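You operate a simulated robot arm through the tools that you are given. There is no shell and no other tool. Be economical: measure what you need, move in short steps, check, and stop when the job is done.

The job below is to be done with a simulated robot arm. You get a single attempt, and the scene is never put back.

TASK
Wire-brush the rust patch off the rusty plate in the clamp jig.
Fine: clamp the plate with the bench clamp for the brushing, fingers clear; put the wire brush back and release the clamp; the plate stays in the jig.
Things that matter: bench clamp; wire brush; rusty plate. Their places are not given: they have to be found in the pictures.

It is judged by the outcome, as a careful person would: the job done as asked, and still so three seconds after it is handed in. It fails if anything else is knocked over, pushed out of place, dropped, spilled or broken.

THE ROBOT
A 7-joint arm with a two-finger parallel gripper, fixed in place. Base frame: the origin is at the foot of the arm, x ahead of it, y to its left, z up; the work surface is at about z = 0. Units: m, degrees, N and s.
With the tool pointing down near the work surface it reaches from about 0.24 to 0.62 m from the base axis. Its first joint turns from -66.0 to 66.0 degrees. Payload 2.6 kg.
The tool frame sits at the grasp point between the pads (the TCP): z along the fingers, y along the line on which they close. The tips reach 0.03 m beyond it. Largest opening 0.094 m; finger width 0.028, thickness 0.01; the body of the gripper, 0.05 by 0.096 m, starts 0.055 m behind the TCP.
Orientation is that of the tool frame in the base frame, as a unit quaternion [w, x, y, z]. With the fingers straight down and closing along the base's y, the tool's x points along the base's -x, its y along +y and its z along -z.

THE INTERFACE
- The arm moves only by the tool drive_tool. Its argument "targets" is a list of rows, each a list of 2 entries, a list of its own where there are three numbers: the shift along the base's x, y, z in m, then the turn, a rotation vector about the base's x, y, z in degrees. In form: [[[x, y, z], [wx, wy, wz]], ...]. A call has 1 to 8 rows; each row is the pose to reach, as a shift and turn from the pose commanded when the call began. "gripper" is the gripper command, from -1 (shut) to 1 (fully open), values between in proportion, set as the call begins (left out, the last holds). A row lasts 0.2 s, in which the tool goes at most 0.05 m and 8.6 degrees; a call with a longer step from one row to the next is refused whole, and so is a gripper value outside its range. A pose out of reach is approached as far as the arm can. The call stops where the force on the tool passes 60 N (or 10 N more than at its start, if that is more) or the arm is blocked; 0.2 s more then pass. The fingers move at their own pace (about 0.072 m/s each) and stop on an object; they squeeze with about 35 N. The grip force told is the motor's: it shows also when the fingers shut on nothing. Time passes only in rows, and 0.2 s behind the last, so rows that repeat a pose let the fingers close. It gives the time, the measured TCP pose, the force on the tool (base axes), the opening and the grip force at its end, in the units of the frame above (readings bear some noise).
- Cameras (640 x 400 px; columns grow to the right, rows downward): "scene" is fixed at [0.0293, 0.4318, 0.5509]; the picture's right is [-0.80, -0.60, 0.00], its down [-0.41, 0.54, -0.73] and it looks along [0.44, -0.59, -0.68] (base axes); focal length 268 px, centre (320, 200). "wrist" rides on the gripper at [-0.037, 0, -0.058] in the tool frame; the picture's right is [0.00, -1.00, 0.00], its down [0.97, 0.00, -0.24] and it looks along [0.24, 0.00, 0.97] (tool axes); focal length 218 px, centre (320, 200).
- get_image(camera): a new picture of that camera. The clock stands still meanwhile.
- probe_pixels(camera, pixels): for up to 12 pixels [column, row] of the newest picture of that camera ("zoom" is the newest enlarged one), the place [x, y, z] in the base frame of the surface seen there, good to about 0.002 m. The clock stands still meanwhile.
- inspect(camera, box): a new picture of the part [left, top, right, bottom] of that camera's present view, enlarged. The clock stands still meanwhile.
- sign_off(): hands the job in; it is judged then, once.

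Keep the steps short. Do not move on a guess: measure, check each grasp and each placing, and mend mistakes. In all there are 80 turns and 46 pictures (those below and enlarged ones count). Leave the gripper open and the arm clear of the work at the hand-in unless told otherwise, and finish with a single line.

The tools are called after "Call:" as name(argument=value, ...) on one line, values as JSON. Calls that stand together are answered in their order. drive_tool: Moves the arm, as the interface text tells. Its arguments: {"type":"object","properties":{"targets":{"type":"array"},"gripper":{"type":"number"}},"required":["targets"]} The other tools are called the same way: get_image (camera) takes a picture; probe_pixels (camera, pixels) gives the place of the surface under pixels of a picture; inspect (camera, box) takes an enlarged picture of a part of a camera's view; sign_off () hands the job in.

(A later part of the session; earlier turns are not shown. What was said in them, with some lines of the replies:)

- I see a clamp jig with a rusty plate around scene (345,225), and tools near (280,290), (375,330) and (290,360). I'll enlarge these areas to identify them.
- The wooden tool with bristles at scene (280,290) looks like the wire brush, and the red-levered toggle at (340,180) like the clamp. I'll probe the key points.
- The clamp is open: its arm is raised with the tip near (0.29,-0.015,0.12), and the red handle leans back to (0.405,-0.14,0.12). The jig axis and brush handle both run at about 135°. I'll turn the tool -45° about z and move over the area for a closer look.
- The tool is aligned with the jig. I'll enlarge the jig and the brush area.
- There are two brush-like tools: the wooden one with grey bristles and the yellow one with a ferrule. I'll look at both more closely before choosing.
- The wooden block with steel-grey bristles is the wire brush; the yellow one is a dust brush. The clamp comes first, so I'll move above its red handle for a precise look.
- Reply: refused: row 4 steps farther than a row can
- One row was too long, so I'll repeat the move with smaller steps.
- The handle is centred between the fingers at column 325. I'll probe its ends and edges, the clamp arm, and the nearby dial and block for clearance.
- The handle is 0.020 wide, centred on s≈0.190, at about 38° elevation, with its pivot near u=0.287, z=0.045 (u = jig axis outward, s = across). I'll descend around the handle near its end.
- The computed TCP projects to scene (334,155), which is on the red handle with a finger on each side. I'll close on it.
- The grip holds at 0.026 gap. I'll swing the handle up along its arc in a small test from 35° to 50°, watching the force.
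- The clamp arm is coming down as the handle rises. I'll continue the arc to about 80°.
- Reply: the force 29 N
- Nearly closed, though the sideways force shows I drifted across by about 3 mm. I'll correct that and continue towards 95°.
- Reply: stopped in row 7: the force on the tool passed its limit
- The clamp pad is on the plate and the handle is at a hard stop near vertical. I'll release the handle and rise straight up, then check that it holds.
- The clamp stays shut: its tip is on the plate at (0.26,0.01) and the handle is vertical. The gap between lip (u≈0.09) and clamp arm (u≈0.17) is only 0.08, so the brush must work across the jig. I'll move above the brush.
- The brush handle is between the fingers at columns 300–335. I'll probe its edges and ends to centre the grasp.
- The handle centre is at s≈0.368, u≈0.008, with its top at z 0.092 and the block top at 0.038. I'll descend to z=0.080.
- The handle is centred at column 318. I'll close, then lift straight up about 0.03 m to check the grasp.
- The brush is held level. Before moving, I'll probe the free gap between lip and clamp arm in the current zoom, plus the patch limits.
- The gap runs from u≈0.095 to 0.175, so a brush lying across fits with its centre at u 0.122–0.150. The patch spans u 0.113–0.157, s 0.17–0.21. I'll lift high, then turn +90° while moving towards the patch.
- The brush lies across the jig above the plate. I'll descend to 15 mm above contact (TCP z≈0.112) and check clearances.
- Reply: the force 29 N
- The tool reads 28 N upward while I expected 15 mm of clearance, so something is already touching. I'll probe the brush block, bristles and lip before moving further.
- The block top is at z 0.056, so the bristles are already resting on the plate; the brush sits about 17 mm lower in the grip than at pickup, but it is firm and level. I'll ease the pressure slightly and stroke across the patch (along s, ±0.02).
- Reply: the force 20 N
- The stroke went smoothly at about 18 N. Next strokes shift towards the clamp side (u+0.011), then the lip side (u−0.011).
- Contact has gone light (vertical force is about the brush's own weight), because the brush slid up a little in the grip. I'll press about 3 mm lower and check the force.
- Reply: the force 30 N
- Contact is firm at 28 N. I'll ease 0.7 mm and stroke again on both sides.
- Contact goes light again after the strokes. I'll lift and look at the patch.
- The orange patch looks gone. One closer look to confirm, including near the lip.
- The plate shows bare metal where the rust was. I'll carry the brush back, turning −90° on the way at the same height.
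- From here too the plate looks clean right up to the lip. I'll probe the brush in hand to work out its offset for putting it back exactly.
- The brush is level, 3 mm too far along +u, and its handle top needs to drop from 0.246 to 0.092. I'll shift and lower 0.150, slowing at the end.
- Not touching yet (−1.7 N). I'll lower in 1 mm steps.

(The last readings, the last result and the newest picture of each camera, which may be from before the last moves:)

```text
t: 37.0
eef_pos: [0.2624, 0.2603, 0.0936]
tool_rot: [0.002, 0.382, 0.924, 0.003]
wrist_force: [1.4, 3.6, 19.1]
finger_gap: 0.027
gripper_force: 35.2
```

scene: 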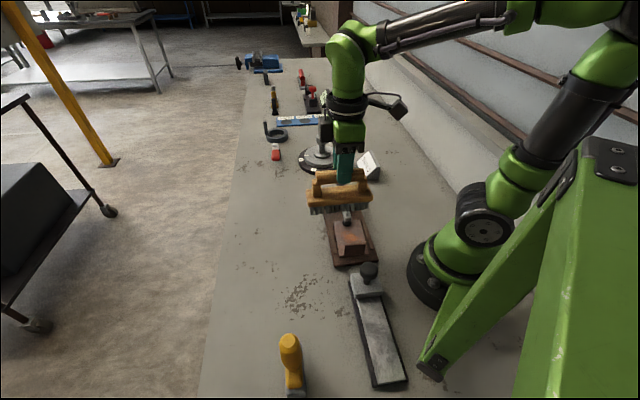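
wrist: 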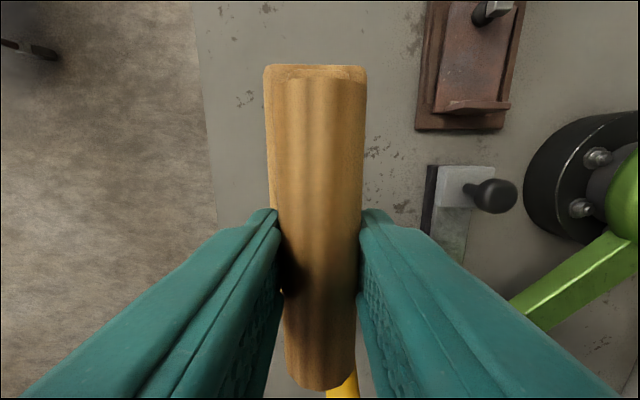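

The brush is on the bench (19 N). I'll ease 1 mm, open, wait, and rise straight up.

Call:
drive_tool(targets=[[[0, 0, 0.001], [0, 0, 0]], [[0, 0, 0.001], [0, 0, 0]], [[0, 0, 0.001], [0, 0, 0]], [[0, 0, 0.001], [0, 0, 0]], [[0, 0, 0.04], [0, 0, 0]], [[0, 0, 0.08], [0, 0, 0]], [[0, 0, 0.12], [0, 0, 0]], [[0, 0, 0.155], [0, 0, 0]]], gripper=1)

Call:
get_image(camera="wrist")

Call:
probe_pixels(camera="wrist", pixels=[[297, 118], [332, 118], [316, 150], [316, 200], [316, 222]])

```text
t: 38.8
eef_pos: [0.2605, 0.257, 0.2466]
tool_rot: [-0.001, 0.382, 0.924, 0.001]
wrist_force: [0.1, -0.1, -0.2]
finger_gap: 0.094
gripper_force: 0.1
```

```text
10 pictures are left
```

wrist: 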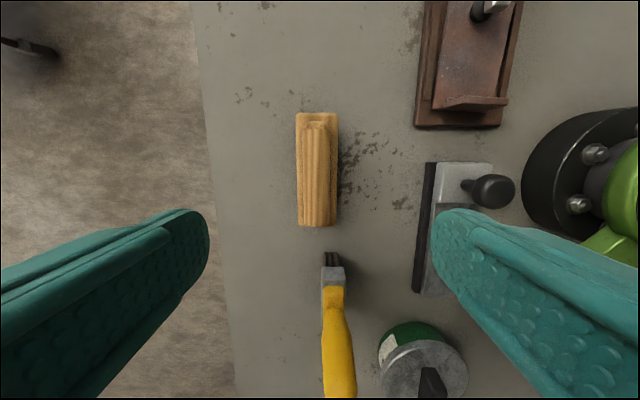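

```text
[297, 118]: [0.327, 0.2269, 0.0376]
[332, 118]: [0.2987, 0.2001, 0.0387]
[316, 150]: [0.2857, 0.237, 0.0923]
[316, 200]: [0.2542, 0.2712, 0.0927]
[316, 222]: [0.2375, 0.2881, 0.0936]
```

The brush stands upright within about 4 mm of its first place. Next I'll move back above the clamp's vertical handle to release it.

Call:
drive_tool(targets=[[[0.0094, -0.0404, 0.0067], [0, 0, 0]], [[0.0188, -0.0808, 0.0134], [0, 0, 0]], [[0.0281, -0.1211, 0.0201], [0, 0, 0]], [[0.0375, -0.1615, 0.0268], [0, 0, 0]], [[0.0469, -0.2019, 0.0334], [0, 0, 0]], [[0.0563, -0.2423, 0.0401], [0, 0, 0]], [[0.0656, -0.2826, 0.0468], [0, 0, 0]], [[0.075, -0.323, 0.0535], [0, 0, 0]]])

Call:
get_image(camera="wrist")

Call:
probe_pixels(camera="wrist", pixels=[[320, 180], [320, 200], [320, 210], [320, 220]])

```text
t: 40.5
eef_pos: [0.3359, -0.0664, 0.3006]
tool_rot: [0.002, 0.382, 0.924, 0.0]
wrist_force: [0.3, -0.7, 0.0]
finger_gap: 0.0938
gripper_force: 0.1
```

```text
9 pictures are left
```

wrist: 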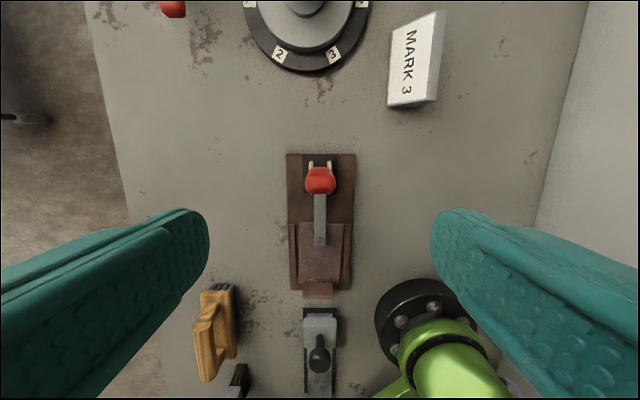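

```text
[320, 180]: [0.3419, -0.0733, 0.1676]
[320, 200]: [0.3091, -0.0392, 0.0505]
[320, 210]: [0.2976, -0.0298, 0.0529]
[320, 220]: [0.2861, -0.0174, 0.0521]
```

The handle is centred at column 320 with its top at z 0.168. I'll descend to TCP z 0.153.

Call:
drive_tool(targets=[[[0.002, -0.002, -0.04], [0, 0, 0]], [[0.002, -0.002, -0.08], [0, 0, 0]], [[0.002, -0.002, -0.12], [0, 0, 0]], [[0.002, -0.002, -0.147], [0, 0, 0]], [[0.002, -0.002, -0.147], [0, 0, 0]]])

Call:
drive_tool(targets=[[[0, 0, 0], [0, 0, 0]], [[0, 0, 0], [0, 0, 0]], [[0, 0, 0], [0, 0, 0]], [[0, 0, 0], [0, 0, 0]]], gripper=-1)

```text
t: 41.8
eef_pos: [0.3391, -0.0647, 0.1541]
tool_rot: [0.001, 0.382, 0.924, 0.0]
wrist_force: [0.0, 0.5, -0.4]
finger_gap: 0.0941
gripper_force: 0.0
```

```text
t: 42.8
eef_pos: [0.3376, -0.0685, 0.1537]
tool_rot: [-0.001, 0.384, 0.923, -0.001]
wrist_force: [-24.9, -20.9, 7.3]
finger_gap: 0.0234
gripper_force: 44.7
```

Gripped, with about 30 N of sideways force, so I'll correct s by −3 mm. Then I'll swing the handle back along the arc to about 60°.

Call:
drive_tool(targets=[[[-0.002, -0.002, 0], [0, 0, 0]], [[0.0046, -0.0086, -0.0004], [0, 0, 0]], [[0.0112, -0.0152, -0.0016], [0, 0, 0]], [[0.0177, -0.0217, -0.0037], [0, 0, 0]], [[0.024, -0.028, -0.0065], [0, 0, 0]], [[0.0302, -0.0342, -0.0101], [0, 0, 0]], [[0.0361, -0.0401, -0.0144], [0, 0, 0]], [[0.0361, -0.0401, -0.0144], [0, 0, 0]]])

Call:
inspect(camera="scene", box=[290, 120, 400, 260])

```text
t: 44.5
eef_pos: [0.3751, -0.1066, 0.1377]
tool_rot: [-0.001, 0.382, 0.924, 0.002]
wrist_force: [-11.9, 9.5, 3.4]
finger_gap: 0.0237
gripper_force: 45.5
```

```text
2.86 times, centred on (345, 190) of scene
```

zoom: 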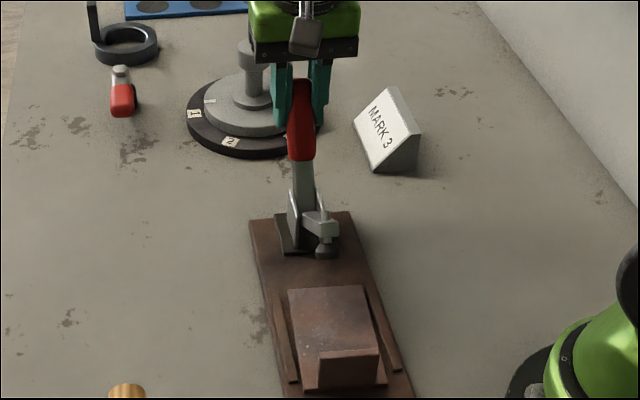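

The clamp arm is rising freely and the plate stays put. I'll continue back to the original open angle (~36°).

Call:
drive_tool(targets=[[[0.0056, -0.0056, -0.0051], [0, 0, 0]], [[0.0109, -0.0109, -0.0108], [0, 0, 0]], [[0.0158, -0.0158, -0.0171], [0, 0, 0]], [[0.0202, -0.0202, -0.0241], [0, 0, 0]], [[0.0235, -0.0235, -0.0295], [0, 0, 0]], [[0.0235, -0.0235, -0.0295], [0, 0, 0]]])

```text
t: 46.0
eef_pos: [0.3997, -0.1324, 0.1084]
tool_rot: [0.003, 0.383, 0.924, 0.001]
wrist_force: [-0.8, -4.4, 32.0]
finger_gap: 0.0248
gripper_force: 44.5
```

The handle is back at its open stop, at the same position as the first grasp. I'll open and rise clear.

Call:
drive_tool(targets=[[[0, 0, 0.001], [0, 0, 0]], [[0, 0, 0.001], [0, 0, 0]], [[0, 0, 0.001], [0, 0, 0]], [[0, 0, 0.04], [0, 0, 0]], [[0, 0, 0.08], [0, 0, 0]], [[0, 0, 0.12], [0, 0, 0]], [[0, 0, 0.16], [0, 0, 0]], [[0, 0, 0.19], [0, 0, 0]]], gripper=1)

Call:
get_image(camera="scene")

Call:
inspect(camera="scene", box=[300, 140, 400, 270])

```text
t: 47.8
eef_pos: [0.398, -0.1296, 0.2959]
tool_rot: [0.0, 0.382, 0.924, 0.0]
wrist_force: [0.3, 0.5, 0.3]
finger_gap: 0.0939
gripper_force: 0.0
```

```text
7 pictures are left
```

scene: 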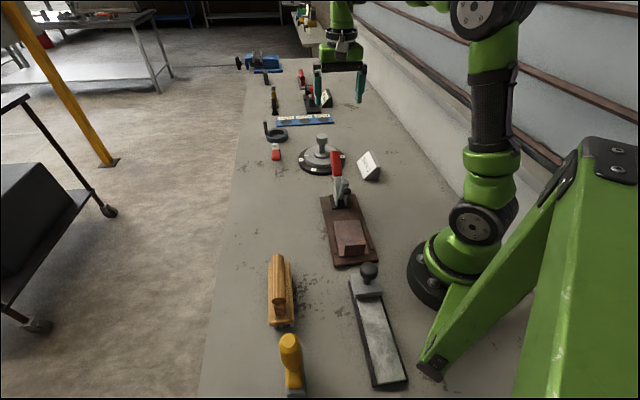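

```text
3.08 times, centred on (350, 205) of scene
```

zoom: 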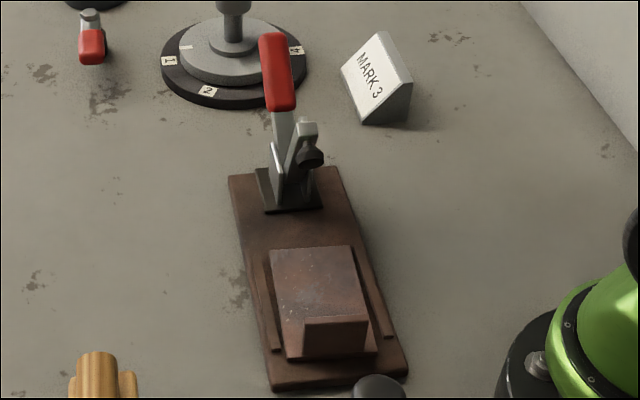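

The clamp is open as at the start, the plate is clean and still in the jig, and the brush is back in place. Nothing else has moved, and the gripper is open and clear, so I'm handing in.

Call:
sign_off()

```text
The job is handed in.
```

The rust patch is brushed off the plate, the wire brush is back within about 4 mm of where it started, the clamp is released, and the plate is still in the jig.
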